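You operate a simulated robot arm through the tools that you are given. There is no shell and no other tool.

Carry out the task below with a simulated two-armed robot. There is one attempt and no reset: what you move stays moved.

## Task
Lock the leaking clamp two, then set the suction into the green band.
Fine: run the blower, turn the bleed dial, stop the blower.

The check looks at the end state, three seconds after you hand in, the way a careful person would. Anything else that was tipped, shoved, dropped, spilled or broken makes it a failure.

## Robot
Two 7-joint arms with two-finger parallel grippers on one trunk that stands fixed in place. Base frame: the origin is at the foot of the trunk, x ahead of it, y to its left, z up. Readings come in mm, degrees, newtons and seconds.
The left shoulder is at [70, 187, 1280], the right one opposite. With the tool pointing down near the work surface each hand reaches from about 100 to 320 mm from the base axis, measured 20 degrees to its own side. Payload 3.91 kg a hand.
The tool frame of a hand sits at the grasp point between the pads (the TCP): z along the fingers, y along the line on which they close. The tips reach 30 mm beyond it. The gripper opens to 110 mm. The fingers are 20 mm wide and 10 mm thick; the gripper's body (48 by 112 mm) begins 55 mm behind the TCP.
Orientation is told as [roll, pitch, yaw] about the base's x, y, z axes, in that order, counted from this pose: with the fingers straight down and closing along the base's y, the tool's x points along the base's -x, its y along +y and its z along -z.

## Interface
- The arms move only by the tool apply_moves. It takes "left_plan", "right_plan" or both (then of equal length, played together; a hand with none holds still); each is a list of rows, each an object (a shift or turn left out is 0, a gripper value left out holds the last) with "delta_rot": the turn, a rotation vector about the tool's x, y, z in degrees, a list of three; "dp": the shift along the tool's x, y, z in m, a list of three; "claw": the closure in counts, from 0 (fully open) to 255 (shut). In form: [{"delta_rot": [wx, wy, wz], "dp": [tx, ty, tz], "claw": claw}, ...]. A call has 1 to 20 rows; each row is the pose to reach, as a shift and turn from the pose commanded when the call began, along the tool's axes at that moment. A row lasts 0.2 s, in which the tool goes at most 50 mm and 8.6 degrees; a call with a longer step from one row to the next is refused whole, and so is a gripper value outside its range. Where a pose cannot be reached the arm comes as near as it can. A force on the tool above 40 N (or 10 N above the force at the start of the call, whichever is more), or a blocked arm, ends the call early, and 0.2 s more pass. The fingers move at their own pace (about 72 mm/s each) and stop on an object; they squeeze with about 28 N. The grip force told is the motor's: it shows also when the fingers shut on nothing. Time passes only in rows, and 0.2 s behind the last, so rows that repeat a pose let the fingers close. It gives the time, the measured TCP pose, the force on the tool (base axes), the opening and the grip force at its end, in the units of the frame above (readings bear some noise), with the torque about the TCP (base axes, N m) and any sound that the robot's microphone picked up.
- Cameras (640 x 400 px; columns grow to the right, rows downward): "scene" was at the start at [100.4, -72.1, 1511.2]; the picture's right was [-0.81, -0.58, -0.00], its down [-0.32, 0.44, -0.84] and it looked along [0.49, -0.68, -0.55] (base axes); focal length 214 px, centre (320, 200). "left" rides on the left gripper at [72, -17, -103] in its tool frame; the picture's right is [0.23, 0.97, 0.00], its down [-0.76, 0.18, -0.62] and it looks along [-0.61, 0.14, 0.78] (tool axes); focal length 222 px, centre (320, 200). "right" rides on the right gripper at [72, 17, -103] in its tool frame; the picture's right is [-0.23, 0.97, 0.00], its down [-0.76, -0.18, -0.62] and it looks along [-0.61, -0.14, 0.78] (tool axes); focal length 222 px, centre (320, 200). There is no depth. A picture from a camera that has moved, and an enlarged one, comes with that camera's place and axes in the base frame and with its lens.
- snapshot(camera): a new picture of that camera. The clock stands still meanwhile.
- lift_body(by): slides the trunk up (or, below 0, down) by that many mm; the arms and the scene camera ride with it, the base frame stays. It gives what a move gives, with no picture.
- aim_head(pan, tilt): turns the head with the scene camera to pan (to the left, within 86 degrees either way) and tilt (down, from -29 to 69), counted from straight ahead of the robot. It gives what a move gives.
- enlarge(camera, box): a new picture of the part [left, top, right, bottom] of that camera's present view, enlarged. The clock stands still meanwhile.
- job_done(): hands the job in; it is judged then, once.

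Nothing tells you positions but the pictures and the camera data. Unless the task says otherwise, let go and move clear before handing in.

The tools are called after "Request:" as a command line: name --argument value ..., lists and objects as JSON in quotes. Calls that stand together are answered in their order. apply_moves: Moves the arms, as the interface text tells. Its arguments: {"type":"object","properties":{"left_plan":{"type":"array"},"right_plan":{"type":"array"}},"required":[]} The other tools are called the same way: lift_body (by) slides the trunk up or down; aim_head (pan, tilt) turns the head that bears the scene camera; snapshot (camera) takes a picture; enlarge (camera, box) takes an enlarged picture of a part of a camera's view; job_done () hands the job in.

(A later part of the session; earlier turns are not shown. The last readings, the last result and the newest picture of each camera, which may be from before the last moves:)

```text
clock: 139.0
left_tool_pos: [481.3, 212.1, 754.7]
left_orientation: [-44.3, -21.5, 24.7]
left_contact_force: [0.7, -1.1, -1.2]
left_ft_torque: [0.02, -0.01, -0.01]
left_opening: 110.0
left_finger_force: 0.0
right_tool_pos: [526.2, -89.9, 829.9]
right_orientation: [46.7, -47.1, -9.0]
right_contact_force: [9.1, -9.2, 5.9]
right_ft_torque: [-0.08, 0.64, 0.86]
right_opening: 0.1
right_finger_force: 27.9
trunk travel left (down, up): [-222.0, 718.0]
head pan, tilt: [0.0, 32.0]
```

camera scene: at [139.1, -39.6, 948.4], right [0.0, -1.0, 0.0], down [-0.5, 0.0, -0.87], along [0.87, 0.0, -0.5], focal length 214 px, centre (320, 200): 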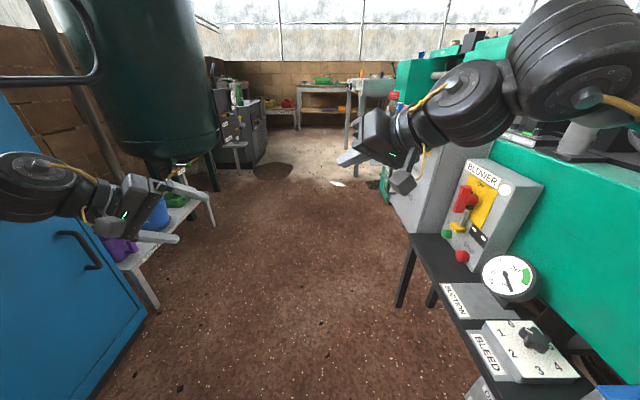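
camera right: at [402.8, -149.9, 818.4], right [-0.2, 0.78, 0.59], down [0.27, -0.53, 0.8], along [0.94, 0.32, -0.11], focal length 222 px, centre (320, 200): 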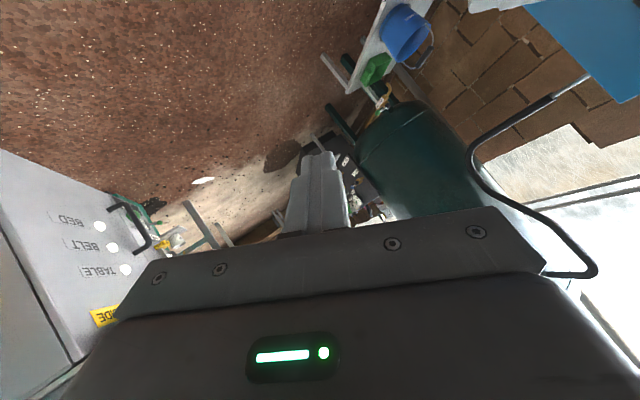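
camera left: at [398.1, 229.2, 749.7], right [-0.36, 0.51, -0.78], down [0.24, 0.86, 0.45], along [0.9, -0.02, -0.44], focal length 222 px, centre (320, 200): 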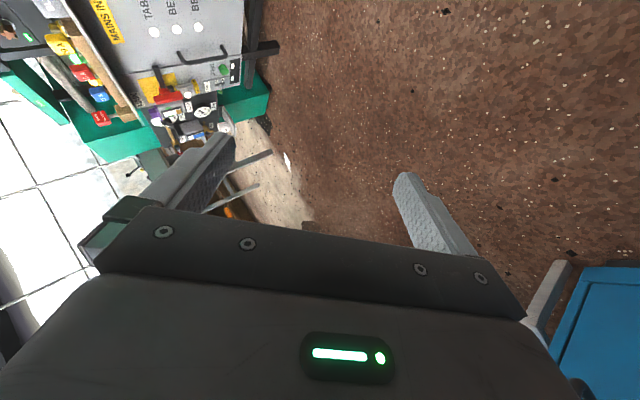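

Request:
apply_moves --left_plan '[{"delta_rot": [-6.4, 4.88, 2.47], "dp": [0.0178, -0.0262, 0.0157]}]' --right_plan '[{"delta_rot": [8.2, 0.8, 1.1], "dp": [0.0132, -0.04, -0.0031]}]'

Request:
aim_head --pan 0 --tilt 30

Request:
snapshot --camera "scene"

```text
clock: 139.5
left_tool_pos: [472.2, 218.7, 753.7]
left_orientation: [-36.8, -19.4, 21.1]
left_contact_force: [1.0, -0.1, -1.2]
left_ft_torque: [-0.08, -0.03, -0.02]
left_opening: 110.3
left_finger_force: 0.1
right_tool_pos: [536.9, -104.5, 826.7]
right_orientation: [42.8, -49.0, -10.3]
right_contact_force: [5.9, -6.5, 8.5]
right_ft_torque: [-0.27, 0.68, 0.49]
right_opening: 0.0
right_finger_force: 27.5
right hand out of reach, approached as far as the arm can: row 1
trunk travel left (down, up): [-222.0, 718.0]
head pan, tilt: [0.0, 32.0]
stopped in row 1 (left hand): the arm was blocked; the commanded pose is now the measured one
```

```text
clock: 140.1
left_tool_pos: [474.0, 213.0, 753.4]
left_orientation: [-36.2, -19.5, 20.6]
left_contact_force: [0.4, -0.1, -0.6]
left_ft_torque: [0.05, 0.01, 0.0]
left_opening: 109.9
left_finger_force: 0.0
right_tool_pos: [539.0, -108.9, 824.5]
right_orientation: [43.0, -48.3, -10.6]
right_contact_force: [0.2, 22.5, -8.3]
right_ft_torque: [-0.33, -0.36, -1.06]
right_opening: 0.0
right_finger_force: 28.2
trunk travel left (down, up): [-222.0, 718.0]
head pan, tilt: [0.0, 30.0]
```

```text
taken
camera scene: at [139.4, -40.3, 948.3], right [0.0, -1.0, 0.0], down [-0.5, 0.0, -0.87], along [0.87, 0.0, -0.5], focal length 214 px, centre (320, 200)
```

scene: 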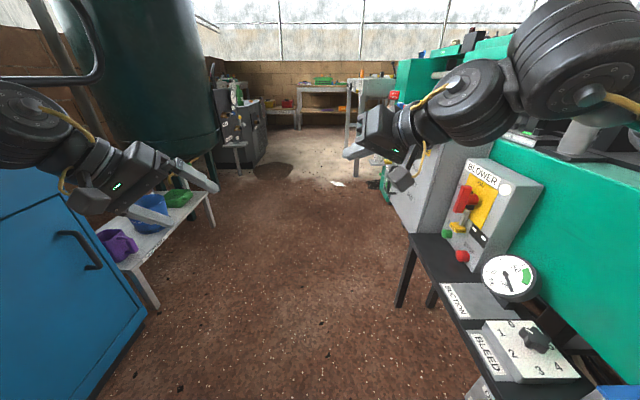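

Request:
lift_body --by 20

Request:
aim_head --pan 0 --tilt 32

```text
clock: 140.8
left_tool_pos: [473.9, 213.3, 774.5]
left_orientation: [-36.2, -19.5, 20.6]
left_contact_force: [0.5, -0.6, -0.8]
left_ft_torque: [0.02, -0.01, 0.02]
left_opening: 110.1
left_finger_force: 0.1
right_tool_pos: [537.9, -109.6, 845.7]
right_orientation: [43.0, -48.5, -10.9]
right_contact_force: [6.9, -8.2, 5.2]
right_ft_torque: [-0.04, 0.56, 0.65]
right_opening: 0.1
right_finger_force: 27.9
trunk travel left (down, up): [-242.0, 698.0]
head pan, tilt: [0.0, 30.0]
```

```text
clock: 141.4
left_tool_pos: [472.8, 213.7, 773.9]
left_orientation: [-36.4, -19.6, 20.6]
left_contact_force: [0.7, -1.3, 0.2]
left_ft_torque: [0.03, -0.01, 0.02]
left_opening: 110.4
left_finger_force: 0.0
right_tool_pos: [537.7, -110.1, 845.3]
right_orientation: [43.1, -48.4, -10.6]
right_contact_force: [0.4, 23.6, -8.8]
right_ft_torque: [-0.39, -0.39, -1.12]
right_opening: 0.0
right_finger_force: 27.5
trunk travel left (down, up): [-242.0, 698.0]
head pan, tilt: [0.0, 32.0]
```

Lifting works normally. The right wrist is too far inward for its limits, so I'll bring the right hand outward while unwinding the left further.

Request:
apply_moves --left_plan '[{"delta_rot": [-6.3, 4.9, 2.64], "dp": [0.0193, -0.0366, 0.0184]}]' --right_plan '[{"dp": [-0.0059, -0.039, -0.0274]}]'

Request:
aim_head --pan 0 --tilt 30

```text
clock: 141.9
left_tool_pos: [464.1, 212.0, 772.4]
left_orientation: [-29.2, -17.2, 16.8]
left_contact_force: [2.3, 1.6, -2.2]
left_ft_torque: [-0.2, 0.08, -0.1]
left_opening: 110.1
left_finger_force: 0.1
right_tool_pos: [543.1, -100.6, 828.9]
right_orientation: [39.9, -46.1, -7.5]
right_contact_force: [4.9, 38.2, -0.1]
right_ft_torque: [-1.34, 0.26, -1.48]
right_opening: 0.0
right_finger_force: 27.7
trunk travel left (down, up): [-242.0, 698.0]
head pan, tilt: [0.0, 32.0]
stopped in row 1 (left hand): the arm was blocked; the commanded pose is now the measured one
```

```text
clock: 142.5
left_tool_pos: [464.2, 205.0, 773.4]
left_orientation: [-28.7, -17.3, 16.3]
left_contact_force: [-3.1, 2.7, 2.4]
left_ft_torque: [-0.13, -0.1, -0.03]
left_opening: 110.5
left_finger_force: 0.1
right_tool_pos: [541.4, -104.3, 833.4]
right_orientation: [42.1, -46.2, -8.6]
right_contact_force: [-19.0, -17.5, 5.0]
right_ft_torque: [0.36, -0.36, -0.02]
right_opening: 0.0
right_finger_force: 27.6
trunk travel left (down, up): [-242.0, 698.0]
head pan, tilt: [0.0, 30.0]
```

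Request:
aim_head --pan 60 --tilt 35

Request:
snapshot --camera "scene"

Request:
aim_head --pan -50 --tilt 20

Request:
snapshot --camera "scene"

```text
clock: 143.8
left_tool_pos: [463.7, 205.2, 773.2]
left_orientation: [-28.6, -17.4, 16.1]
left_contact_force: [-1.1, -1.6, 0.5]
left_ft_torque: [0.14, -0.08, 0.07]
left_opening: 109.9
left_finger_force: 0.0
right_tool_pos: [545.3, -111.1, 832.3]
right_orientation: [40.4, -47.1, -9.3]
right_contact_force: [11.8, -27.1, -11.0]
right_ft_torque: [1.36, -0.13, 1.75]
right_opening: 0.1
right_finger_force: 28.3
trunk travel left (down, up): [-242.0, 698.0]
head pan, tilt: [60.0, 35.0]
```

```text
taken
camera scene: at [92.4, 36.8, 960.8], right [0.87, -0.5, 0.0], down [-0.29, -0.5, -0.82], along [0.41, 0.71, -0.57], focal length 214 px, centre (320, 200)
```

scene: 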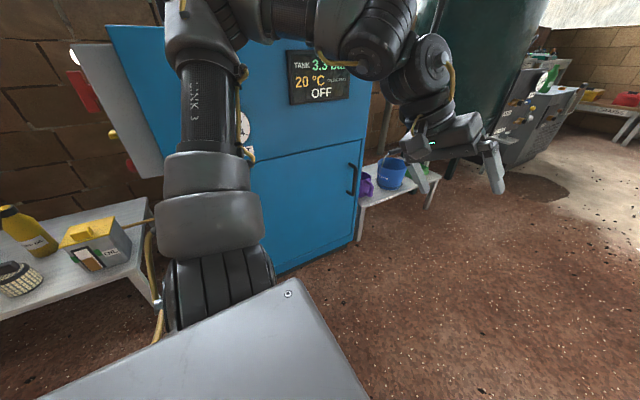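

```text
clock: 145.7
left_tool_pos: [464.3, 204.3, 773.7]
left_orientation: [-28.6, -17.2, 16.3]
left_contact_force: [-1.1, -0.7, 0.4]
left_ft_torque: [0.07, -0.14, 0.03]
left_opening: 109.8
left_finger_force: 0.1
right_tool_pos: [545.5, -105.4, 831.3]
right_orientation: [42.0, -46.9, -9.7]
right_contact_force: [8.0, 17.7, -10.9]
right_ft_torque: [-0.03, -0.44, -0.62]
right_opening: 0.0
right_finger_force: 28.1
trunk travel left (down, up): [-242.0, 698.0]
head pan, tilt: [-50.0, 20.0]
```

```text
taken
camera scene: at [108.2, -111.3, 984.6], right [-0.77, -0.64, 0.0], down [-0.22, 0.26, -0.94], along [0.6, -0.72, -0.34], focal length 214 px, centre (320, 200)
```

scene: 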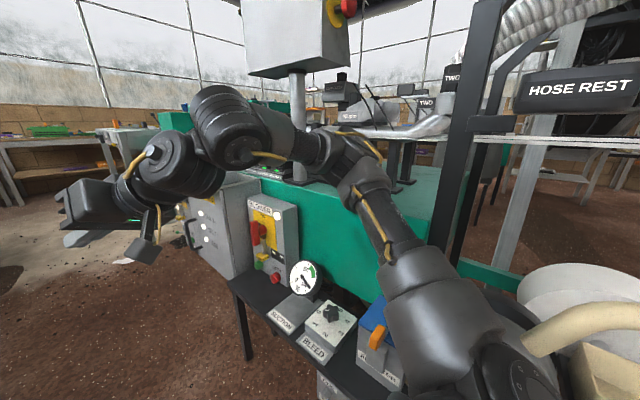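

Request:
apply_moves --left_plan '[{"dp": [0, 0, 0]}, {"dp": [0, 0, 0]}]'

```text
clock: 146.3
left_tool_pos: [465.1, 204.8, 773.1]
left_orientation: [-28.7, -17.4, 16.4]
left_contact_force: [-2.2, 3.2, 2.7]
left_ft_torque: [-0.16, -0.12, -0.01]
left_opening: 109.9
left_finger_force: 0.0
right_tool_pos: [540.7, -103.4, 832.7]
right_orientation: [41.9, -46.2, -8.5]
right_contact_force: [-18.2, -21.1, 2.9]
right_ft_torque: [0.6, -0.44, 0.19]
right_opening: 0.3
right_finger_force: 27.9
trunk travel left (down, up): [-242.0, 698.0]
head pan, tilt: [-50.0, 20.0]
```

Now a plain hold works, so the controller is fine again. I'll finish unwinding the left hand to fingers-down in front of the robot.

Request:
apply_moves --left_plan '[{"delta_rot": [-5.2, 4.2, 2.3], "dp": [0.015, -0.0261, 0.0049]}, {"delta_rot": [-10.3, 8.4, 4.6], "dp": [0.0301, -0.0523, 0.0098]}, {"delta_rot": [-15.5, 12.6, 7.0], "dp": [0.0451, -0.0784, 0.0147]}, {"delta_rot": [-20.6, 16.8, 9.3], "dp": [0.0602, -0.1046, 0.0196]}, {"delta_rot": [-25.8, 21.0, 11.6], "dp": [0.0752, -0.1307, 0.0245]}, {"delta_rot": [-25.8, 21.0, 11.6], "dp": [0.0752, -0.1307, 0.0245]}]'

```text
clock: 146.9
left_tool_pos: [442.5, 201.1, 775.7]
left_orientation: [-20.2, -13.6, 12.1]
left_contact_force: [1.2, 0.2, -1.0]
left_ft_torque: [-0.03, 0.08, 0.0]
left_opening: 110.1
left_finger_force: 0.0
right_tool_pos: [541.7, -95.5, 845.8]
right_orientation: [46.4, -48.1, -12.0]
right_contact_force: [10.0, -6.7, 6.3]
right_ft_torque: [-0.15, 0.66, 0.72]
right_opening: 0.3
right_finger_force: 27.9
trunk travel left (down, up): [-242.0, 698.0]
head pan, tilt: [-50.0, 20.0]
stopped in row 2 (left hand): the arm was blocked; the commanded pose is now the measured one
```

Request:
apply_moves --left_plan '[{"dp": [0, 0, -0.02]}, {"dp": [0, 0, -0.02]}]'

Request:
aim_head --pan 30 --tilt 20

Request:
snapshot --camera "scene"

```text
clock: 147.5
left_tool_pos: [446.3, 196.0, 789.4]
left_orientation: [-20.1, -12.7, 12.1]
left_contact_force: [0.6, -1.9, -1.0]
left_ft_torque: [0.05, 0.05, 0.01]
left_opening: 109.8
left_finger_force: 0.0
right_tool_pos: [543.1, -99.0, 845.2]
right_orientation: [46.7, -47.9, -12.4]
right_contact_force: [9.9, -8.2, 4.5]
right_ft_torque: [-0.02, 0.55, 0.81]
right_opening: 0.0
right_finger_force: 28.1
trunk travel left (down, up): [-242.0, 698.0]
head pan, tilt: [-50.0, 20.0]
```

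```text
clock: 149.0
left_tool_pos: [446.3, 196.4, 788.2]
left_orientation: [-20.1, -12.8, 12.0]
left_contact_force: [0.7, -1.4, -1.2]
left_ft_torque: [0.06, 0.05, 0.05]
left_opening: 109.7
left_finger_force: 0.1
right_tool_pos: [542.2, -99.1, 845.4]
right_orientation: [46.7, -47.9, -12.3]
right_contact_force: [10.2, -8.1, 4.8]
right_ft_torque: [0.0, 0.58, 0.82]
right_opening: 0.2
right_finger_force: 27.7
trunk travel left (down, up): [-242.0, 698.0]
head pan, tilt: [30.0, 20.0]
```

```text
taken
camera scene: at [129.3, 6.7, 984.5], right [0.5, -0.87, 0.0], down [-0.3, -0.17, -0.94], along [0.81, 0.47, -0.34], focal length 214 px, centre (320, 200)
```

scene: 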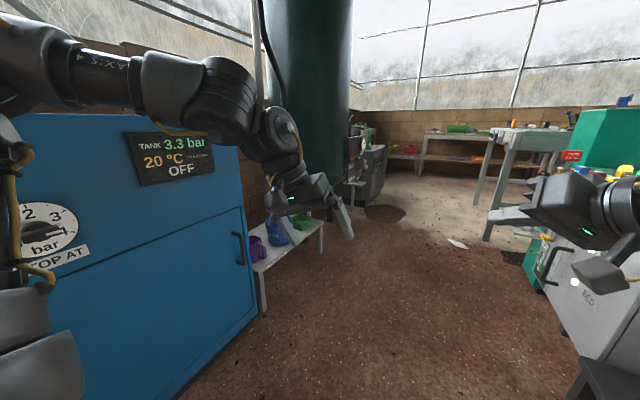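

Request:
apply_moves --left_plan '[{"delta_rot": [-4, 2.5, 1.5], "dp": [-0.02, -0.01, 0.02]}, {"delta_rot": [-8, 5, 3], "dp": [-0.04, -0.02, 0.04]}, {"delta_rot": [-12, 7.5, 4.5], "dp": [-0.06, -0.03, 0.05]}]'

```text
clock: 149.8
left_tool_pos: [484.5, 131.4, 762.4]
left_orientation: [-6.9, -8.0, 5.3]
left_contact_force: [0.6, 0.7, 0.5]
left_ft_torque: [0.02, 0.06, 0.03]
left_opening: 109.9
left_finger_force: 0.1
left hand out of reach, approached as far as the arm can: row 1, 2, 3
right_tool_pos: [542.0, -97.5, 843.9]
right_orientation: [46.8, -47.5, -12.1]
right_contact_force: [-3.8, 18.8, -6.1]
right_ft_torque: [-0.31, -0.43, -1.07]
right_opening: 0.1
right_finger_force: 27.5
trunk travel left (down, up): [-242.0, 698.0]
head pan, tilt: [30.0, 20.0]
```

The left hand is back in its normal region. I'll move it to its usual waiting place, fingers down.

Request:
apply_moves --left_plan '[{"delta_rot": [-1.7, 2, 1.3], "dp": [0.017, -0.026, -0.004]}, {"delta_rot": [-3.4, 4, 2.6], "dp": [0.034, -0.052, -0.008]}, {"delta_rot": [-5.2, 6, 4], "dp": [0.051, -0.078, -0.012]}, {"delta_rot": [-6.9, 8, 5.3], "dp": [0.068, -0.104, -0.016]}, {"delta_rot": [-6.9, 8, 5.3], "dp": [0.085, -0.13, -0.018]}, {"delta_rot": [-6.9, 8, 5.3], "dp": [0.085, -0.13, -0.018]}]'

Request:
aim_head --pan 0 --tilt 30

Request:
snapshot --camera "scene"

```text
clock: 150.5
left_tool_pos: [445.6, 122.8, 772.7]
left_orientation: [-2.6, -3.6, 1.3]
left_contact_force: [-3.0, 2.0, 0.9]
left_ft_torque: [-0.21, -0.2, -0.02]
left_opening: 110.0
left_finger_force: 0.1
right_tool_pos: [541.6, -85.0, 861.7]
right_orientation: [52.1, -49.3, -15.7]
right_contact_force: [-12.3, -30.5, 1.6]
right_ft_torque: [0.71, -0.32, 0.81]
right_opening: 0.1
right_finger_force: 27.8
trunk travel left (down, up): [-242.0, 698.0]
head pan, tilt: [30.0, 20.0]
stopped in row 3 (left hand): the arm was blocked; the commanded pose is now the measured one
```

```text
clock: 151.4
left_tool_pos: [449.3, 117.5, 773.1]
left_orientation: [-2.2, -3.8, 1.0]
left_contact_force: [1.2, -0.8, -2.2]
left_ft_torque: [0.09, 0.07, 0.0]
left_opening: 110.0
left_finger_force: 0.1
right_tool_pos: [542.8, -91.1, 858.4]
right_orientation: [51.9, -49.3, -16.1]
right_contact_force: [8.2, -8.2, 4.9]
right_ft_torque: [-0.06, 0.58, 0.78]
right_opening: 0.0
right_finger_force: 28.3
trunk travel left (down, up): [-242.0, 698.0]
head pan, tilt: [0.0, 30.0]
```

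```text
taken
camera scene: at [139.0, -39.9, 968.5], right [0.0, -1.0, 0.0], down [-0.5, 0.0, -0.87], along [0.87, 0.0, -0.5], focal length 214 px, centre (320, 200)
```

scene: 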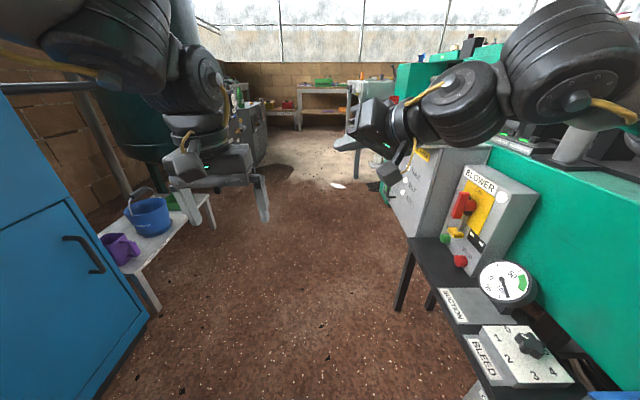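

Request:
apply_moves --left_plan '[{"dp": [0, -0.01, 0]}, {"dp": [0, -0.02, 0]}, {"dp": [0, -0.02, 0]}, {"dp": [0, -0.02, 0]}]'

Request:
aim_head --pan 60 --tilt 0

Request:
snapshot --camera "scene"

```text
clock: 152.4
left_tool_pos: [452.4, 103.7, 776.4]
left_orientation: [-1.8, -3.3, -0.4]
left_contact_force: [-2.2, 0.5, 0.0]
left_ft_torque: [-0.08, -0.17, 0.03]
left_opening: 110.0
left_finger_force: 0.1
right_tool_pos: [542.2, -89.6, 858.5]
right_orientation: [52.1, -49.1, -15.8]
right_contact_force: [-12.1, -31.2, 1.5]
right_ft_torque: [0.73, -0.26, 0.87]
right_opening: 0.1
right_finger_force: 28.0
trunk travel left (down, up): [-242.0, 698.0]
head pan, tilt: [0.0, 30.0]
```

```text
clock: 153.8
left_tool_pos: [452.0, 103.5, 776.2]
left_orientation: [-1.8, -3.2, -0.4]
left_contact_force: [0.5, 0.7, -0.1]
left_ft_torque: [0.03, 0.03, 0.04]
left_opening: 109.9
left_finger_force: 0.0
right_tool_pos: [542.7, -90.2, 858.8]
right_orientation: [51.9, -49.0, -15.8]
right_contact_force: [-1.7, 21.5, -6.0]
right_ft_torque: [-0.25, -0.38, -1.13]
right_opening: 0.0
right_finger_force: 28.4
trunk travel left (down, up): [-242.0, 698.0]
head pan, tilt: [60.0, 0.0]
```

```text
taken
camera scene: at [93.8, 37.8, 1016.7], right [0.87, -0.5, 0.0], down [0.0, 0.0, -1.0], along [0.5, 0.87, 0.0], focal length 214 px, centre (320, 200)
```

scene: 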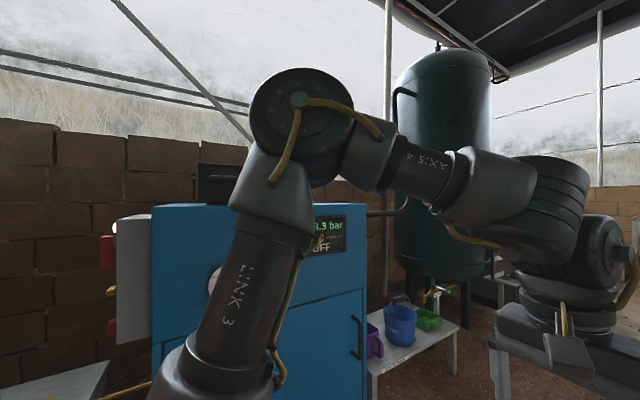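

Slow moves now track properly, and the left hand is parked safely. Before moving the right arm again I need the exact place of the frame post and HOSE REST, so I'll take two views from different head angles.

Request:
aim_head --pan -40 --tilt 0

Request:
snapshot --camera "scene"

Request:
aim_head --pan -86 --tilt 0

Request:
snapshot --camera "scene"

```text
clock: 155.5
left_tool_pos: [452.1, 104.1, 776.5]
left_orientation: [-1.8, -3.4, -0.4]
left_contact_force: [-2.3, 1.7, 0.1]
left_ft_torque: [-0.11, -0.2, 0.0]
left_opening: 110.2
left_finger_force: 0.0
right_tool_pos: [543.0, -91.4, 858.0]
right_orientation: [52.1, -49.0, -15.8]
right_contact_force: [-12.1, -30.1, 1.6]
right_ft_torque: [0.72, -0.27, 0.88]
right_opening: 0.0
right_finger_force: 27.6
trunk travel left (down, up): [-242.0, 698.0]
head pan, tilt: [-40.0, 0.0]
```

```text
taken
camera scene: at [117.6, -97.7, 1016.8], right [-0.64, -0.77, 0.0], down [0.0, 0.0, -1.0], along [0.77, -0.64, 0.0], focal length 214 px, centre (320, 200)
```

scene: 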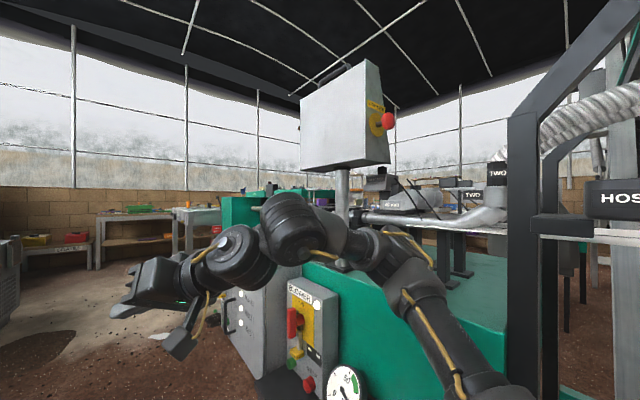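

```text
clock: 156.6
left_tool_pos: [452.9, 103.0, 776.4]
left_orientation: [-1.8, -3.4, -0.4]
left_contact_force: [0.3, -0.9, -1.0]
left_ft_torque: [0.07, 0.07, 0.0]
left_opening: 110.0
left_finger_force: 0.0
right_tool_pos: [543.8, -92.6, 858.9]
right_orientation: [51.8, -49.4, -16.1]
right_contact_force: [8.1, -9.1, 5.2]
right_ft_torque: [-0.1, 0.54, 0.81]
right_opening: 0.3
right_finger_force: 28.0
trunk travel left (down, up): [-242.0, 698.0]
head pan, tilt: [-85.9, 0.0]
```

```text
taken
camera scene: at [55.1, -129.7, 1016.8], right [-1.0, -0.07, 0.0], down [0.0, 0.0, -1.0], along [0.07, -1.0, 0.0], focal length 214 px, centre (320, 200)
```

scene: 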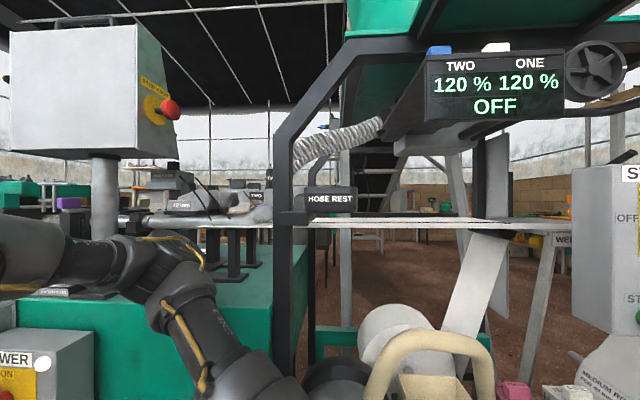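

The HOSE REST spans x 21–110 at y ≈ -488, z 997–1037, and the post stands near [173, -606]; that is what my elbow caught. Now I'll unwind the right hand slowly towards the free area in front of the panel.

Request:
apply_moves --right_plan '[{"delta_rot": [2.1, 0.4, 0.15], "dp": [-0.0005, -0.0137, -0.0068]}, {"delta_rot": [4.2, 0.8, 0.3], "dp": [-0.0009, -0.0274, -0.0136]}, {"delta_rot": [6.4, 1.1, 0.4], "dp": [-0.0014, -0.041, -0.0203]}, {"delta_rot": [8.5, 1.5, 0.6], "dp": [-0.0018, -0.0547, -0.0271]}, {"delta_rot": [10.6, 1.9, 0.7], "dp": [-0.0023, -0.0684, -0.0339]}, {"delta_rot": [12.7, 2.3, 0.9], "dp": [-0.0028, -0.0821, -0.0407]}]'

Request:
aim_head --pan -60 --tilt 20

Request:
snapshot --camera "scene"

```text
clock: 158.1
left_tool_pos: [440.0, 135.4, 771.6]
left_orientation: [-3.0, -4.3, 2.8]
left_contact_force: [0.0, 0.7, -0.1]
left_ft_torque: [-0.07, -0.01, -0.06]
left_opening: 110.0
left_finger_force: 0.0
right_tool_pos: [534.2, -149.1, 840.9]
right_orientation: [36.2, -48.9, -9.9]
right_contact_force: [-0.6, -0.3, 0.7]
right_ft_torque: [-0.04, 0.04, -0.08]
right_opening: 0.1
right_finger_force: 28.0
trunk travel left (down, up): [-242.0, 698.0]
head pan, tilt: [-85.9, 0.0]
stopped in row 6 (right hand): the arm was blocked; the commanded pose is now the measured one
```

```text
clock: 159.0
left_tool_pos: [442.8, 131.8, 771.7]
left_orientation: [-2.6, -4.2, 2.5]
left_contact_force: [-0.2, -0.4, 0.2]
left_ft_torque: [-0.01, -0.01, 0.0]
left_opening: 110.1
left_finger_force: 0.1
right_tool_pos: [536.8, -153.0, 842.9]
right_orientation: [36.5, -48.7, -10.2]
right_contact_force: [0.0, 0.2, 0.4]
right_ft_torque: [0.02, -0.02, -0.01]
right_opening: 0.0
right_finger_force: 27.7
trunk travel left (down, up): [-242.0, 698.0]
head pan, tilt: [-60.0, 20.0]
```

```text
taken
camera scene: at [95.2, -120.7, 984.5], right [-0.87, -0.5, 0.0], down [-0.17, 0.3, -0.94], along [0.47, -0.81, -0.34], focal length 214 px, centre (320, 200)
```

scene: 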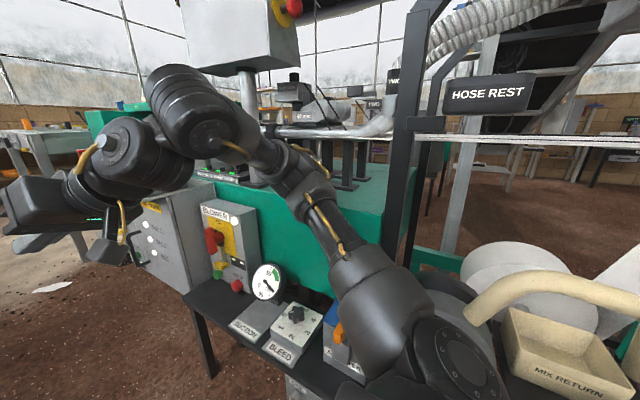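

It moves freely but lags, so I'll go slower: about 8 mm and 1° per row.

Request:
apply_moves --right_plan '[{"delta_rot": [1.05, 0.19, 0.16], "dp": [0, -0.0078, -0.0019]}, {"delta_rot": [2.1, 0.38, 0.32], "dp": [0, -0.0156, -0.0038]}, {"delta_rot": [3.15, 0.58, 0.48], "dp": [0, -0.0234, -0.0058]}, {"delta_rot": [4.2, 0.77, 0.64], "dp": [0, -0.0312, -0.0077]}, {"delta_rot": [5.25, 0.96, 0.8], "dp": [0, -0.039, -0.0096]}, {"delta_rot": [6.3, 1.15, 0.96], "dp": [0, -0.0468, -0.0115]}, {"delta_rot": [7.35, 1.34, 1.12], "dp": [0, -0.0546, -0.0134]}, {"delta_rot": [8.4, 1.54, 1.28], "dp": [0, -0.0624, -0.0154]}, {"delta_rot": [9.45, 1.73, 1.44], "dp": [0, -0.0702, -0.0173]}, {"delta_rot": [10.5, 1.92, 1.6], "dp": [0, -0.078, -0.0192]}, {"delta_rot": [11.55, 2.11, 1.77], "dp": [0, -0.0858, -0.0211]}, {"delta_rot": [12.6, 2.3, 1.93], "dp": [0, -0.0936, -0.023]}, {"delta_rot": [12.6, 2.3, 1.93], "dp": [0, -0.0936, -0.023]}]'

Request:
snapshot --camera "scene"

```text
clock: 159.4
left_tool_pos: [431.2, 161.4, 766.2]
left_orientation: [-3.9, -5.2, 5.6]
left_contact_force: [-1.0, 0.1, 0.2]
left_ft_torque: [-0.1, 0.0, -0.01]
left_opening: 110.0
left_finger_force: 0.0
right_tool_pos: [525.0, -142.4, 856.6]
right_orientation: [38.2, -51.2, -9.7]
right_contact_force: [0.1, 1.5, 0.1]
right_ft_torque: [-0.12, 0.01, -0.08]
right_opening: 0.0
right_finger_force: 27.7
trunk travel left (down, up): [-242.0, 698.0]
head pan, tilt: [-60.0, 20.0]
stopped in row 1 (right hand): the arm was blocked; the commanded pose is now the measured one
```

```text
taken
camera scene: at [93.4, -116.6, 985.1], right [-0.87, -0.5, 0.0], down [-0.17, 0.29, -0.94], along [0.47, -0.81, -0.34], focal length 214 px, centre (320, 200)
```

scene: 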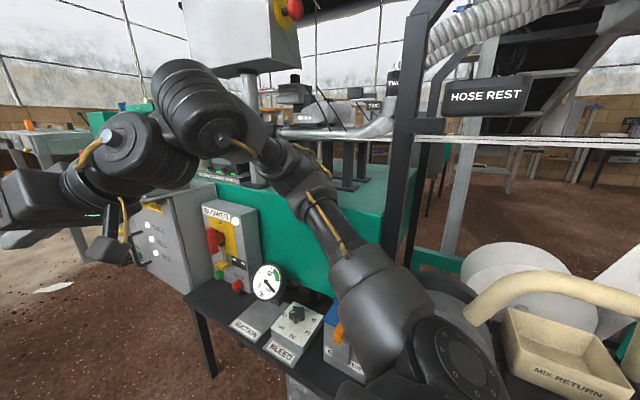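

Request:
apply_moves --left_plan '[{"dp": [-0.012, -0.036, -0.005]}, {"dp": [-0.012, -0.036, -0.005]}, {"dp": [-0.012, -0.036, -0.005]}]' --right_plan '[{"dp": [-0.0075, -0.0386, -0.0083]}, {"dp": [-0.0075, -0.0386, -0.0083]}, {"dp": [-0.0075, -0.0386, -0.0083]}]'

```text
clock: 160.2
left_tool_pos: [451.1, 130.9, 776.5]
left_orientation: [-3.2, -4.4, 3.7]
left_contact_force: [-0.7, 1.0, -0.2]
left_ft_torque: [0.02, 0.01, 0.0]
left_opening: 109.8
left_finger_force: 0.0
right_tool_pos: [548.5, -151.5, 833.8]
right_orientation: [36.1, -48.3, -10.3]
right_contact_force: [0.5, -0.7, -0.8]
right_ft_torque: [-0.03, -0.02, -0.01]
right_opening: 0.0
right_finger_force: 27.8
trunk travel left (down, up): [-242.0, 698.0]
head pan, tilt: [-60.0, 20.0]
```

Request:
apply_moves --right_plan '[{"delta_rot": [1.6, 0.29, 0.24], "dp": [0, -0.0117, -0.0035]}, {"delta_rot": [3.2, 0.58, 0.49], "dp": [0, -0.0233, -0.0069]}, {"delta_rot": [4.8, 0.88, 0.73], "dp": [0, -0.035, -0.0104]}, {"delta_rot": [6.4, 1.17, 0.98], "dp": [0, -0.0467, -0.0138]}, {"delta_rot": [8.0, 1.46, 1.22], "dp": [0.0001, -0.0583, -0.0173]}, {"delta_rot": [9.6, 1.75, 1.46], "dp": [0.0001, -0.07, -0.0207]}, {"delta_rot": [11.1, 2.04, 1.7], "dp": [0.0001, -0.0816, -0.0242]}, {"delta_rot": [12.7, 2.34, 1.95], "dp": [0.0001, -0.0933, -0.0276]}, {"delta_rot": [14.3, 2.63, 2.2], "dp": [0.0001, -0.105, -0.0311]}, {"delta_rot": [15.9, 2.92, 2.44], "dp": [0.0002, -0.1166, -0.0345]}, {"delta_rot": [15.9, 2.92, 2.44], "dp": [0.0002, -0.1166, -0.0345]}]'

Request:
snapshot --camera "scene"

```text
clock: 161.1
left_tool_pos: [442.8, 166.1, 768.2]
left_orientation: [-4.7, -5.1, 7.1]
left_contact_force: [0.6, 2.2, -0.9]
left_ft_torque: [-0.12, 0.04, -0.02]
left_opening: 110.0
left_finger_force: 0.1
right_tool_pos: [557.0, -143.4, 826.4]
right_orientation: [30.2, -47.2, -8.1]
right_contact_force: [0.3, 1.6, 1.5]
right_ft_torque: [-0.13, 0.08, -0.06]
right_opening: 0.0
right_finger_force: 28.2
trunk travel left (down, up): [-242.0, 698.0]
head pan, tilt: [-60.0, 20.0]
stopped in row 4 (right hand): the arm was blocked; the commanded pose is now the measured one
```

```text
taken
camera scene: at [97.0, -112.6, 984.9], right [-0.86, -0.5, 0.01], down [-0.17, 0.29, -0.94], along [0.47, -0.82, -0.34], focal length 214 px, centre (320, 200)
```

scene: 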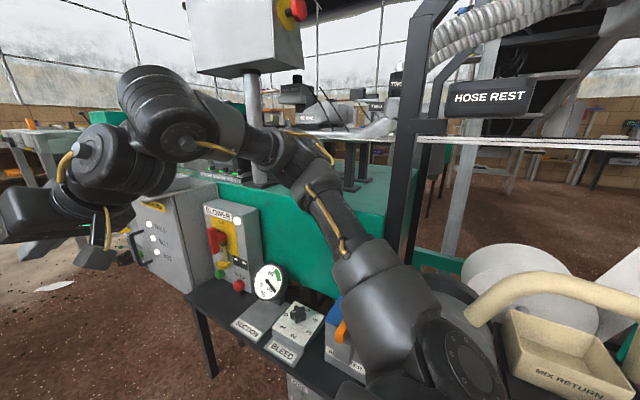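

Request:
enlarge --camera "scene" --box '[220, 80, 420, 280]'

Request:
enlarge --camera "scene" --box '[280, 220, 480, 400]'

Request:
aim_head --pan -60 --tilt 60

Request:
snapshot --camera "scene"

```text
2.00 times, centred on (320, 180) of scene
camera zoom: at [97.0, -112.6, 984.9], right [-0.86, -0.5, 0.01], down [-0.17, 0.29, -0.94], along [0.47, -0.82, -0.34], focal length 429 px, centre (320, 240)
```

zoom: 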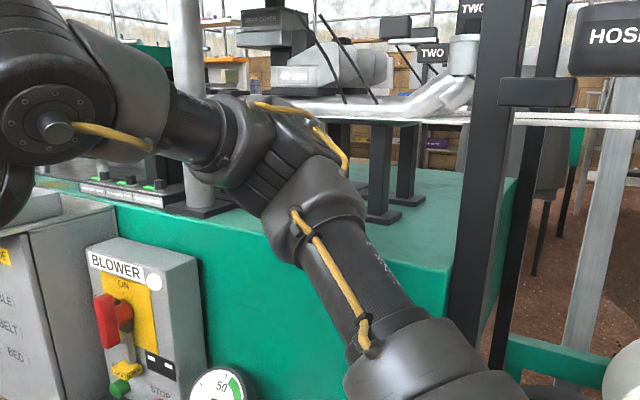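

```text
2.22 times, centred on (380, 310) of scene
camera zoom: at [97.0, -112.6, 984.9], right [-0.86, -0.5, 0.01], down [-0.17, 0.29, -0.94], along [0.47, -0.82, -0.34], focal length 477 px, centre (187, -44)
```

zoom: 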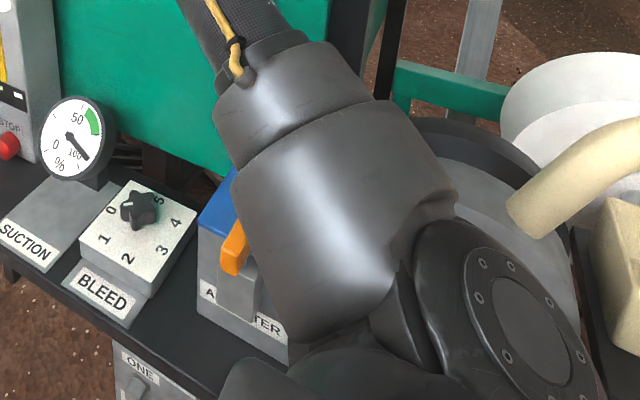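

```text
clock: 162.1
left_tool_pos: [442.8, 156.7, 771.1]
left_orientation: [-4.2, -5.3, 6.6]
left_contact_force: [0.1, 0.5, -0.1]
left_ft_torque: [-0.03, -0.03, -0.01]
left_opening: 110.0
left_finger_force: 0.1
right_tool_pos: [555.4, -154.6, 827.6]
right_orientation: [30.9, -47.2, -9.0]
right_contact_force: [-0.2, 0.0, 0.0]
right_ft_torque: [-0.01, -0.01, -0.01]
right_opening: 0.0
right_finger_force: 28.0
trunk travel left (down, up): [-242.0, 698.0]
head pan, tilt: [-60.0, 60.0]
```

```text
taken
camera scene: at [82.0, -97.8, 926.4], right [-0.87, -0.5, 0.0], down [-0.43, 0.75, -0.5], along [0.25, -0.43, -0.87], focal length 214 px, centre (320, 200)
```

scene: 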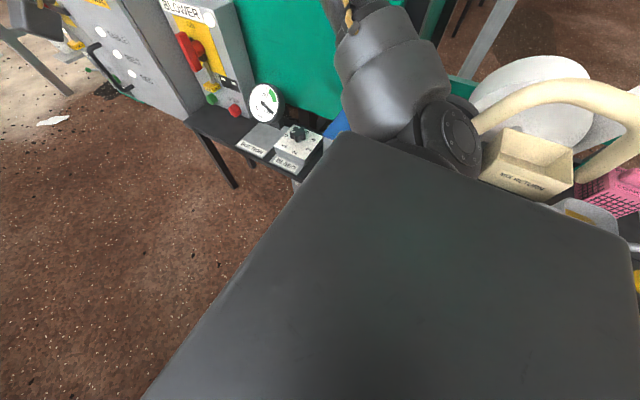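

Request:
apply_moves --right_plan '[{"delta_rot": [4, 0.7, 0.6], "dp": [-0.005, -0.025, 0.012]}, {"delta_rot": [8, 1.5, 1.2], "dp": [-0.01, -0.04, 0.03]}, {"delta_rot": [12, 2.2, 1.8], "dp": [-0.015, -0.05, 0.05]}, {"delta_rot": [16, 2.9, 2.4], "dp": [-0.02, -0.06, 0.07]}]'

Request:
aim_head --pan -60 --tilt 20

Request:
snapshot --camera "scene"

```text
clock: 162.4
left_tool_pos: [433.4, 187.2, 765.1]
left_orientation: [-4.9, -6.2, 9.7]
left_contact_force: [1.3, 0.8, 0.6]
left_ft_torque: [-0.08, 0.01, 0.02]
left_opening: 109.8
left_finger_force: 0.0
right_tool_pos: [549.2, -157.4, 821.4]
right_orientation: [32.5, -48.1, -9.4]
right_contact_force: [0.3, 1.6, 0.5]
right_ft_torque: [0.0, 0.0, -0.02]
right_opening: 0.0
right_finger_force: 27.6
trunk travel left (down, up): [-242.0, 698.0]
head pan, tilt: [-60.0, 60.0]
stopped in row 1 (right hand): the arm was blocked; the commanded pose is now the measured one
```

```text
clock: 163.5
left_tool_pos: [433.0, 183.0, 766.5]
left_orientation: [-4.8, -6.3, 9.7]
left_contact_force: [0.0, -0.3, 0.0]
left_ft_torque: [0.03, 0.03, 0.02]
left_opening: 110.0
left_finger_force: 0.0
right_tool_pos: [549.3, -158.4, 822.7]
right_orientation: [32.7, -48.1, -9.8]
right_contact_force: [0.7, -0.9, 1.7]
right_ft_torque: [-0.02, 0.0, 0.04]
right_opening: 0.2
right_finger_force: 28.2
trunk travel left (down, up): [-242.0, 698.0]
head pan, tilt: [-60.0, 20.0]
```

```text
taken
camera scene: at [95.2, -120.6, 984.4], right [-0.87, -0.5, 0.0], down [-0.17, 0.3, -0.94], along [0.47, -0.81, -0.34], focal length 214 px, centre (320, 200)
```

scene: 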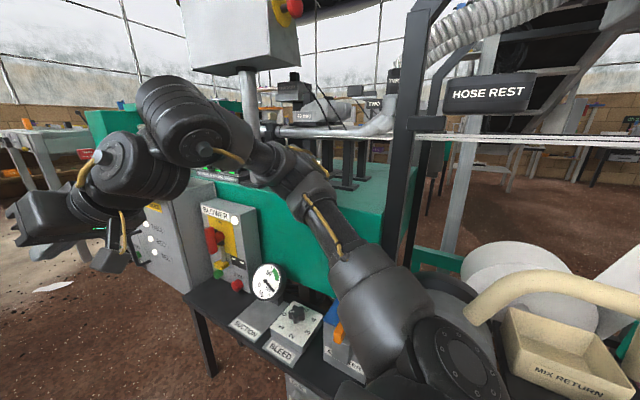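

The right arm refuses to go outward here, though nothing visible touches it. I'll raise the trunk 200 mm (both arms are clear of HOSE REST and the blue unit) and try again up there, correcting the left hand too.

Request:
lift_body --by 200

Request:
apply_moves --left_plan '[{"dp": [0, -0.01, 0]}, {"dp": [0, -0.02, 0]}, {"dp": [0, -0.03, 0]}, {"dp": [0, -0.036, 0]}]' --right_plan '[{"dp": [0, 0, 0]}, {"dp": [0, 0, 0]}, {"dp": [0, 0, 0]}, {"dp": [0, 0, 0]}]'

Request:
snapshot --camera "scene"

```text
clock: 163.8
left_tool_pos: [421.3, 212.9, 762.5]
left_orientation: [-5.9, -7.4, 12.9]
left_contact_force: [-1.1, 0.7, 0.2]
left_ft_torque: [-0.08, -0.1, -0.02]
left_opening: 109.8
left_finger_force: 0.0
right_tool_pos: [534.1, -146.1, 844.1]
right_orientation: [35.2, -51.3, -9.6]
right_contact_force: [-0.3, 0.4, 1.3]
right_ft_torque: [-0.05, -0.02, -0.09]
right_opening: 0.2
right_finger_force: 27.7
trunk travel left (down, up): [-244.0, 696.0]
head pan, tilt: [-60.0, 20.0]
stopped: the arm was blocked; the commanded pose is now the measured one
```

```text
clock: 164.8
left_tool_pos: [424.6, 216.3, 764.6]
left_orientation: [-6.1, -7.6, 13.7]
left_contact_force: [0.4, 0.2, 0.3]
left_ft_torque: [-0.08, -0.03, -0.01]
left_opening: 110.0
left_finger_force: 0.1
right_tool_pos: [524.5, -141.4, 858.0]
right_orientation: [37.7, -53.9, -9.5]
right_contact_force: [-1.2, 1.8, 0.7]
right_ft_torque: [-0.05, 0.02, -0.05]
right_opening: 0.0
right_finger_force: 28.4
trunk travel left (down, up): [-244.0, 696.0]
head pan, tilt: [-60.0, 20.0]
stopped in row 4 (left hand): the arm was blocked; the commanded pose is now the measured one
```

```text
taken
camera scene: at [93.3, -116.7, 986.9], right [-0.87, -0.5, 0.0], down [-0.17, 0.29, -0.94], along [0.47, -0.81, -0.34], focal length 214 px, centre (320, 200)
```

scene: 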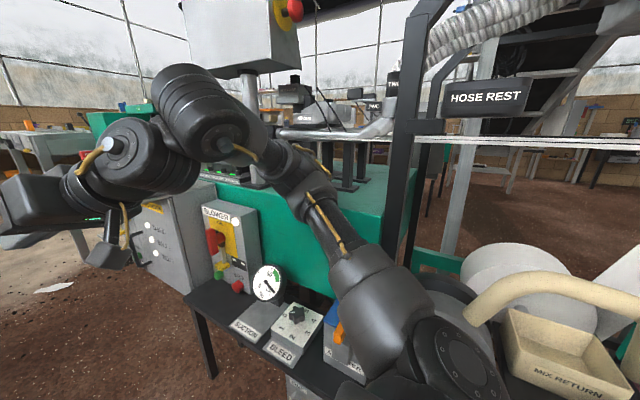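

The right arm seems to be re-sorting its joints back inside its limits a little with every call. I'll keep giving it short hold commands, correcting the left hand's outward drift each time.

Request:
apply_moves --left_plan '[{"delta_rot": [0, 0, 2.5], "dp": [-0.01, -0.035, 0]}]' --right_plan '[{"dp": [0, 0, 0]}]'

Request:
apply_moves --left_plan '[{"delta_rot": [0, 0, 2.5], "dp": [-0.01, -0.035, 0]}]' --right_plan '[{"dp": [0, 0, 0]}]'

Request:
apply_moves --left_plan '[{"delta_rot": [0, 0, 2.5], "dp": [-0.01, -0.035, 0]}]' --right_plan '[{"dp": [0, 0, 0]}]'

Request:
snapshot --camera "scene"

```text
clock: 165.4
left_tool_pos: [433.7, 213.3, 763.9]
left_orientation: [-6.5, -8.4, 13.8]
left_contact_force: [-0.1, 1.2, 0.0]
left_ft_torque: [-0.1, -0.04, 0.0]
left_opening: 110.1
left_finger_force: 0.1
right_tool_pos: [515.2, -137.6, 868.8]
right_orientation: [39.7, -56.1, -9.6]
right_contact_force: [0.1, 0.6, 0.7]
right_ft_torque: [-0.07, 0.01, -0.06]
right_opening: 0.1
right_finger_force: 28.0
trunk travel left (down, up): [-244.0, 696.0]
head pan, tilt: [-60.0, 20.0]
stopped in row 1 (right hand): the arm was blocked; the commanded pose is now the measured one
```

```text
clock: 166.0
left_tool_pos: [441.3, 210.5, 763.9]
left_orientation: [-6.7, -9.5, 13.8]
left_contact_force: [-0.2, 0.7, -0.9]
left_ft_torque: [-0.06, -0.03, -0.05]
left_opening: 110.1
left_finger_force: 0.1
right_tool_pos: [504.7, -134.2, 878.9]
right_orientation: [41.3, -58.1, -9.4]
right_contact_force: [0.1, 0.6, 0.4]
right_ft_torque: [-0.05, 0.06, -0.08]
right_opening: 0.0
right_finger_force: 27.7
trunk travel left (down, up): [-244.0, 696.0]
head pan, tilt: [-60.0, 20.0]
stopped in row 1 (right hand): the arm was blocked; the commanded pose is now the measured one
```

```text
clock: 166.6
left_tool_pos: [451.0, 207.4, 765.1]
left_orientation: [-7.3, -10.4, 13.8]
left_contact_force: [-0.9, 1.9, -0.3]
left_ft_torque: [-0.08, -0.03, -0.03]
left_opening: 109.8
left_finger_force: 0.1
right_tool_pos: [495.5, -131.3, 884.6]
right_orientation: [42.7, -59.8, -9.1]
right_contact_force: [-0.8, 0.9, 0.4]
right_ft_torque: [-0.03, 0.02, -0.08]
right_opening: 0.1
right_finger_force: 27.8
trunk travel left (down, up): [-244.0, 696.0]
head pan, tilt: [-60.0, 20.0]
stopped in row 1 (right hand): the arm was blocked; the commanded pose is now the measured one
```

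```text
taken
camera scene: at [93.7, -116.7, 986.8], right [-0.87, -0.5, 0.0], down [-0.17, 0.29, -0.94], along [0.47, -0.81, -0.34], focal length 214 px, centre (320, 200)
```

scene: 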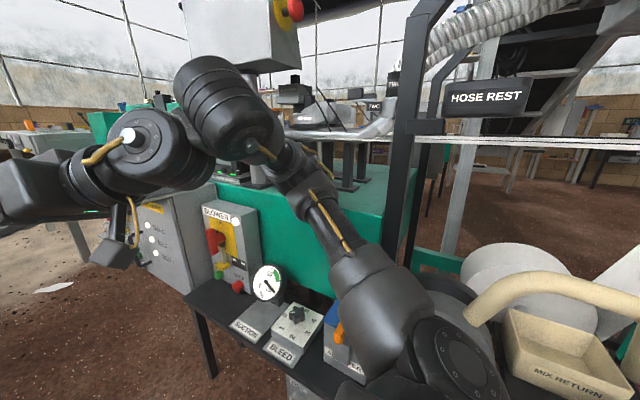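

Request:
apply_moves --right_plan '[{"dp": [0.002, -0.0035, -0.002]}, {"dp": [0.003, -0.007, -0.004]}, {"dp": [0.004, -0.0105, -0.006]}, {"dp": [0.005, -0.014, -0.008]}, {"dp": [0.006, -0.0175, -0.01]}, {"dp": [0.007, -0.021, -0.012]}, {"dp": [0.008, -0.0245, -0.014]}, {"dp": [0.009, -0.028, -0.016]}]' --left_plan '[{"dp": [0, -0.005, 0]}, {"dp": [0, -0.01, 0]}, {"dp": [0, -0.015, 0]}, {"dp": [0, -0.02, 0]}, {"dp": [0, -0.025, 0]}, {"dp": [0, -0.03, 0]}, {"dp": [0, -0.035, 0]}, {"dp": [0, -0.04, 0]}]'

Request:
snapshot --camera "scene"

```text
clock: 167.5
left_tool_pos: [447.4, 223.7, 762.3]
left_orientation: [-7.7, -11.1, 16.0]
left_contact_force: [0.1, 0.4, -0.5]
left_ft_torque: [-0.08, -0.02, 0.0]
left_opening: 110.0
left_finger_force: 0.0
right_tool_pos: [486.2, -128.7, 888.1]
right_orientation: [43.1, -61.4, -8.2]
right_contact_force: [0.5, 2.4, -0.4]
right_ft_torque: [-0.01, 0.01, -0.07]
right_opening: 0.1
right_finger_force: 28.1
trunk travel left (down, up): [-244.0, 696.0]
head pan, tilt: [-60.0, 20.0]
stopped in row 4 (right hand): the arm was blocked; the commanded pose is now the measured one
```

```text
taken
camera scene: at [93.9, -116.6, 986.8], right [-0.87, -0.5, 0.0], down [-0.17, 0.29, -0.94], along [0.47, -0.81, -0.34], focal length 214 px, centre (320, 200)
```

scene: 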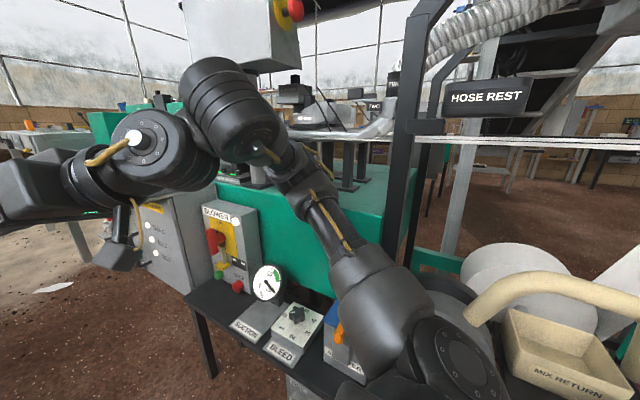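

Request:
lift_body --by 15

Request:
aim_head --pan -30 --tilt 10

Request:
snapshot --camera "scene"

Request:
snapshot --camera "left"

```text
clock: 168.1
left_tool_pos: [450.1, 217.5, 777.3]
left_orientation: [-7.3, -11.1, 15.7]
left_contact_force: [0.7, -0.4, -0.1]
left_ft_torque: [0.05, 0.04, 0.0]
left_opening: 110.0
left_finger_force: 0.0
right_tool_pos: [489.6, -133.1, 900.3]
right_orientation: [43.6, -61.2, -9.0]
right_contact_force: [0.3, 0.4, 0.0]
right_ft_torque: [0.0, 0.02, 0.03]
right_opening: 0.0
right_finger_force: 28.0
trunk travel left (down, up): [-259.0, 681.0]
head pan, tilt: [-60.0, 20.0]
```

```text
clock: 169.1
left_tool_pos: [449.7, 218.0, 778.1]
left_orientation: [-7.3, -11.0, 15.7]
left_contact_force: [-0.3, -0.6, -0.4]
left_ft_torque: [-0.01, -0.01, 0.04]
left_opening: 110.0
left_finger_force: 0.1
right_tool_pos: [489.9, -133.4, 900.7]
right_orientation: [43.5, -61.1, -8.9]
right_contact_force: [0.8, 0.4, 0.4]
right_ft_torque: [-0.01, 0.01, -0.01]
right_opening: 0.0
right_finger_force: 27.9
trunk travel left (down, up): [-259.0, 681.0]
head pan, tilt: [-30.0, 10.0]
```

```text
taken
camera scene: at [129.1, -86.5, 1017.6], right [-0.5, -0.87, 0.0], down [-0.15, 0.09, -0.98], along [0.85, -0.49, -0.17], focal length 214 px, centre (320, 200)
```

scene: 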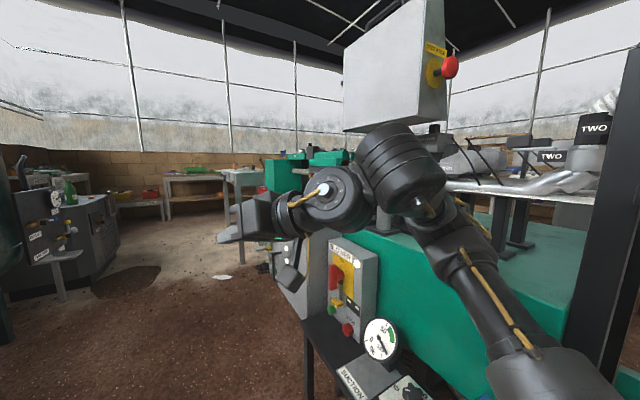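

```text
taken
camera left: at [362.6, 189.3, 867.5], right [-0.45, 0.88, -0.17], down [0.54, 0.42, 0.73], along [0.71, 0.24, -0.66], focal length 222 px, centre (320, 200)
```

left: 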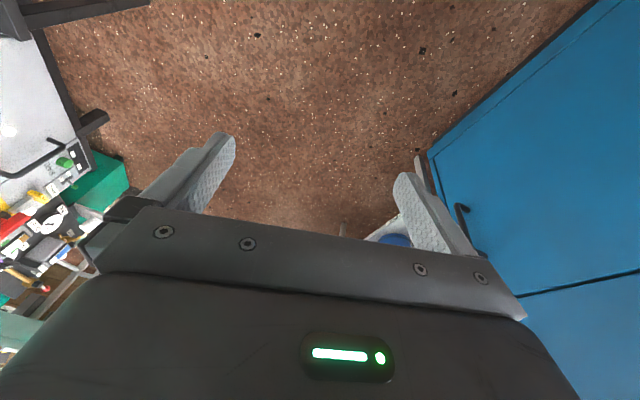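

Small lifts work cleanly. I'll raise the trunk further in one go; the arms are clear of the HOSE REST and of the blue unit.

Request:
lift_body --by 150

Request:
apply_moves --left_plan '[{"dp": [0, -0.002, 0]}, {"dp": [0, -0.006, 0]}, {"dp": [0, -0.012, 0]}, {"dp": [0, -0.02, 0]}, {"dp": [0, -0.03, 0]}, {"dp": [0, -0.04, 0]}, {"dp": [0, -0.046, 0]}, {"dp": [0, -0.05, 0]}, {"dp": [0, -0.05, 0]}]'

```text
clock: 170.8
left_tool_pos: [449.5, 218.0, 928.6]
left_orientation: [-7.3, -11.0, 15.8]
left_contact_force: [0.2, 0.9, 0.6]
left_ft_torque: [0.0, 0.0, 0.0]
left_opening: 110.1
left_finger_force: 0.0
right_tool_pos: [490.0, -133.9, 1050.6]
right_orientation: [43.6, -61.1, -8.9]
right_contact_force: [-0.2, 0.5, -0.1]
right_ft_torque: [-0.02, -0.04, -0.03]
right_opening: 0.1
right_finger_force: 28.0
trunk travel left (down, up): [-409.0, 531.0]
head pan, tilt: [-30.0, 10.0]
```

```text
clock: 172.0
left_tool_pos: [449.3, 230.3, 928.4]
left_orientation: [-8.0, -11.4, 17.3]
left_contact_force: [-0.5, 1.3, 0.2]
left_ft_torque: [-0.07, 0.02, 0.04]
left_opening: 110.1
left_finger_force: 0.1
right_tool_pos: [480.0, -126.4, 1056.4]
right_orientation: [44.1, -62.8, -7.9]
right_contact_force: [-0.1, 0.1, 0.4]
right_ft_torque: [-0.01, 0.02, -0.07]
right_opening: 0.0
right_finger_force: 28.0
trunk travel left (down, up): [-409.0, 531.0]
head pan, tilt: [-30.0, 10.0]
stopped in row 5 (left hand): the arm was blocked; the commanded pose is now the measured one
```

Raising the trunk works. The right wrist joint follows commands but the upper part of that arm hardly moves, so I'll test single directions with it, starting with straight up.

Request:
apply_moves --right_plan '[{"dp": [-0.0085, 0.0035, -0.004]}, {"dp": [-0.017, 0.007, -0.008]}, {"dp": [-0.026, 0.01, -0.012]}, {"dp": [-0.034, 0.014, -0.016]}, {"dp": [-0.034, 0.014, -0.016]}]' --left_plan '[{"dp": [0, -0.036, 0]}, {"dp": [0, -0.036, 0]}, {"dp": [0, -0.036, 0]}, {"dp": [0, -0.036, 0]}, {"dp": [0, -0.036, 0]}]'

Request:
snapshot --camera "scene"

```text
clock: 172.6
left_tool_pos: [454.1, 232.6, 929.5]
left_orientation: [-8.4, -11.8, 18.2]
left_contact_force: [-0.2, 0.5, -0.3]
left_ft_torque: [-0.07, -0.02, -0.03]
left_opening: 110.1
left_finger_force: 0.0
right_tool_pos: [475.2, -125.4, 1061.2]
right_orientation: [43.9, -61.8, -7.0]
right_contact_force: [0.9, 0.5, 0.0]
right_ft_torque: [-0.04, 0.01, -0.06]
right_opening: 0.0
right_finger_force: 28.2
trunk travel left (down, up): [-409.0, 531.0]
head pan, tilt: [-30.0, 10.0]
stopped in row 3 (left hand): the arm was blocked; the commanded pose is now the measured one
```

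```text
taken
camera scene: at [127.8, -81.4, 1167.9], right [-0.5, -0.87, 0.0], down [-0.15, 0.08, -0.99], along [0.85, -0.49, -0.17], focal length 214 px, centre (320, 200)
```

scene: 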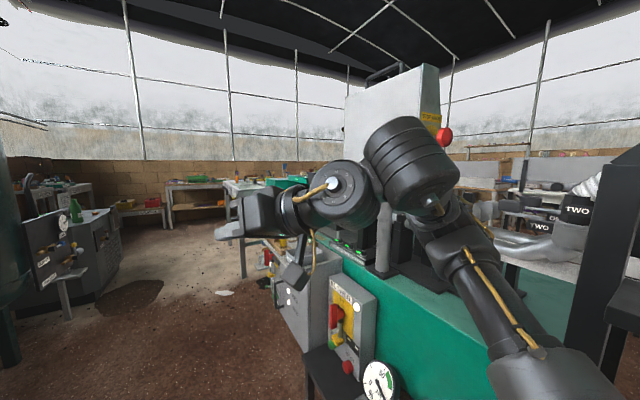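

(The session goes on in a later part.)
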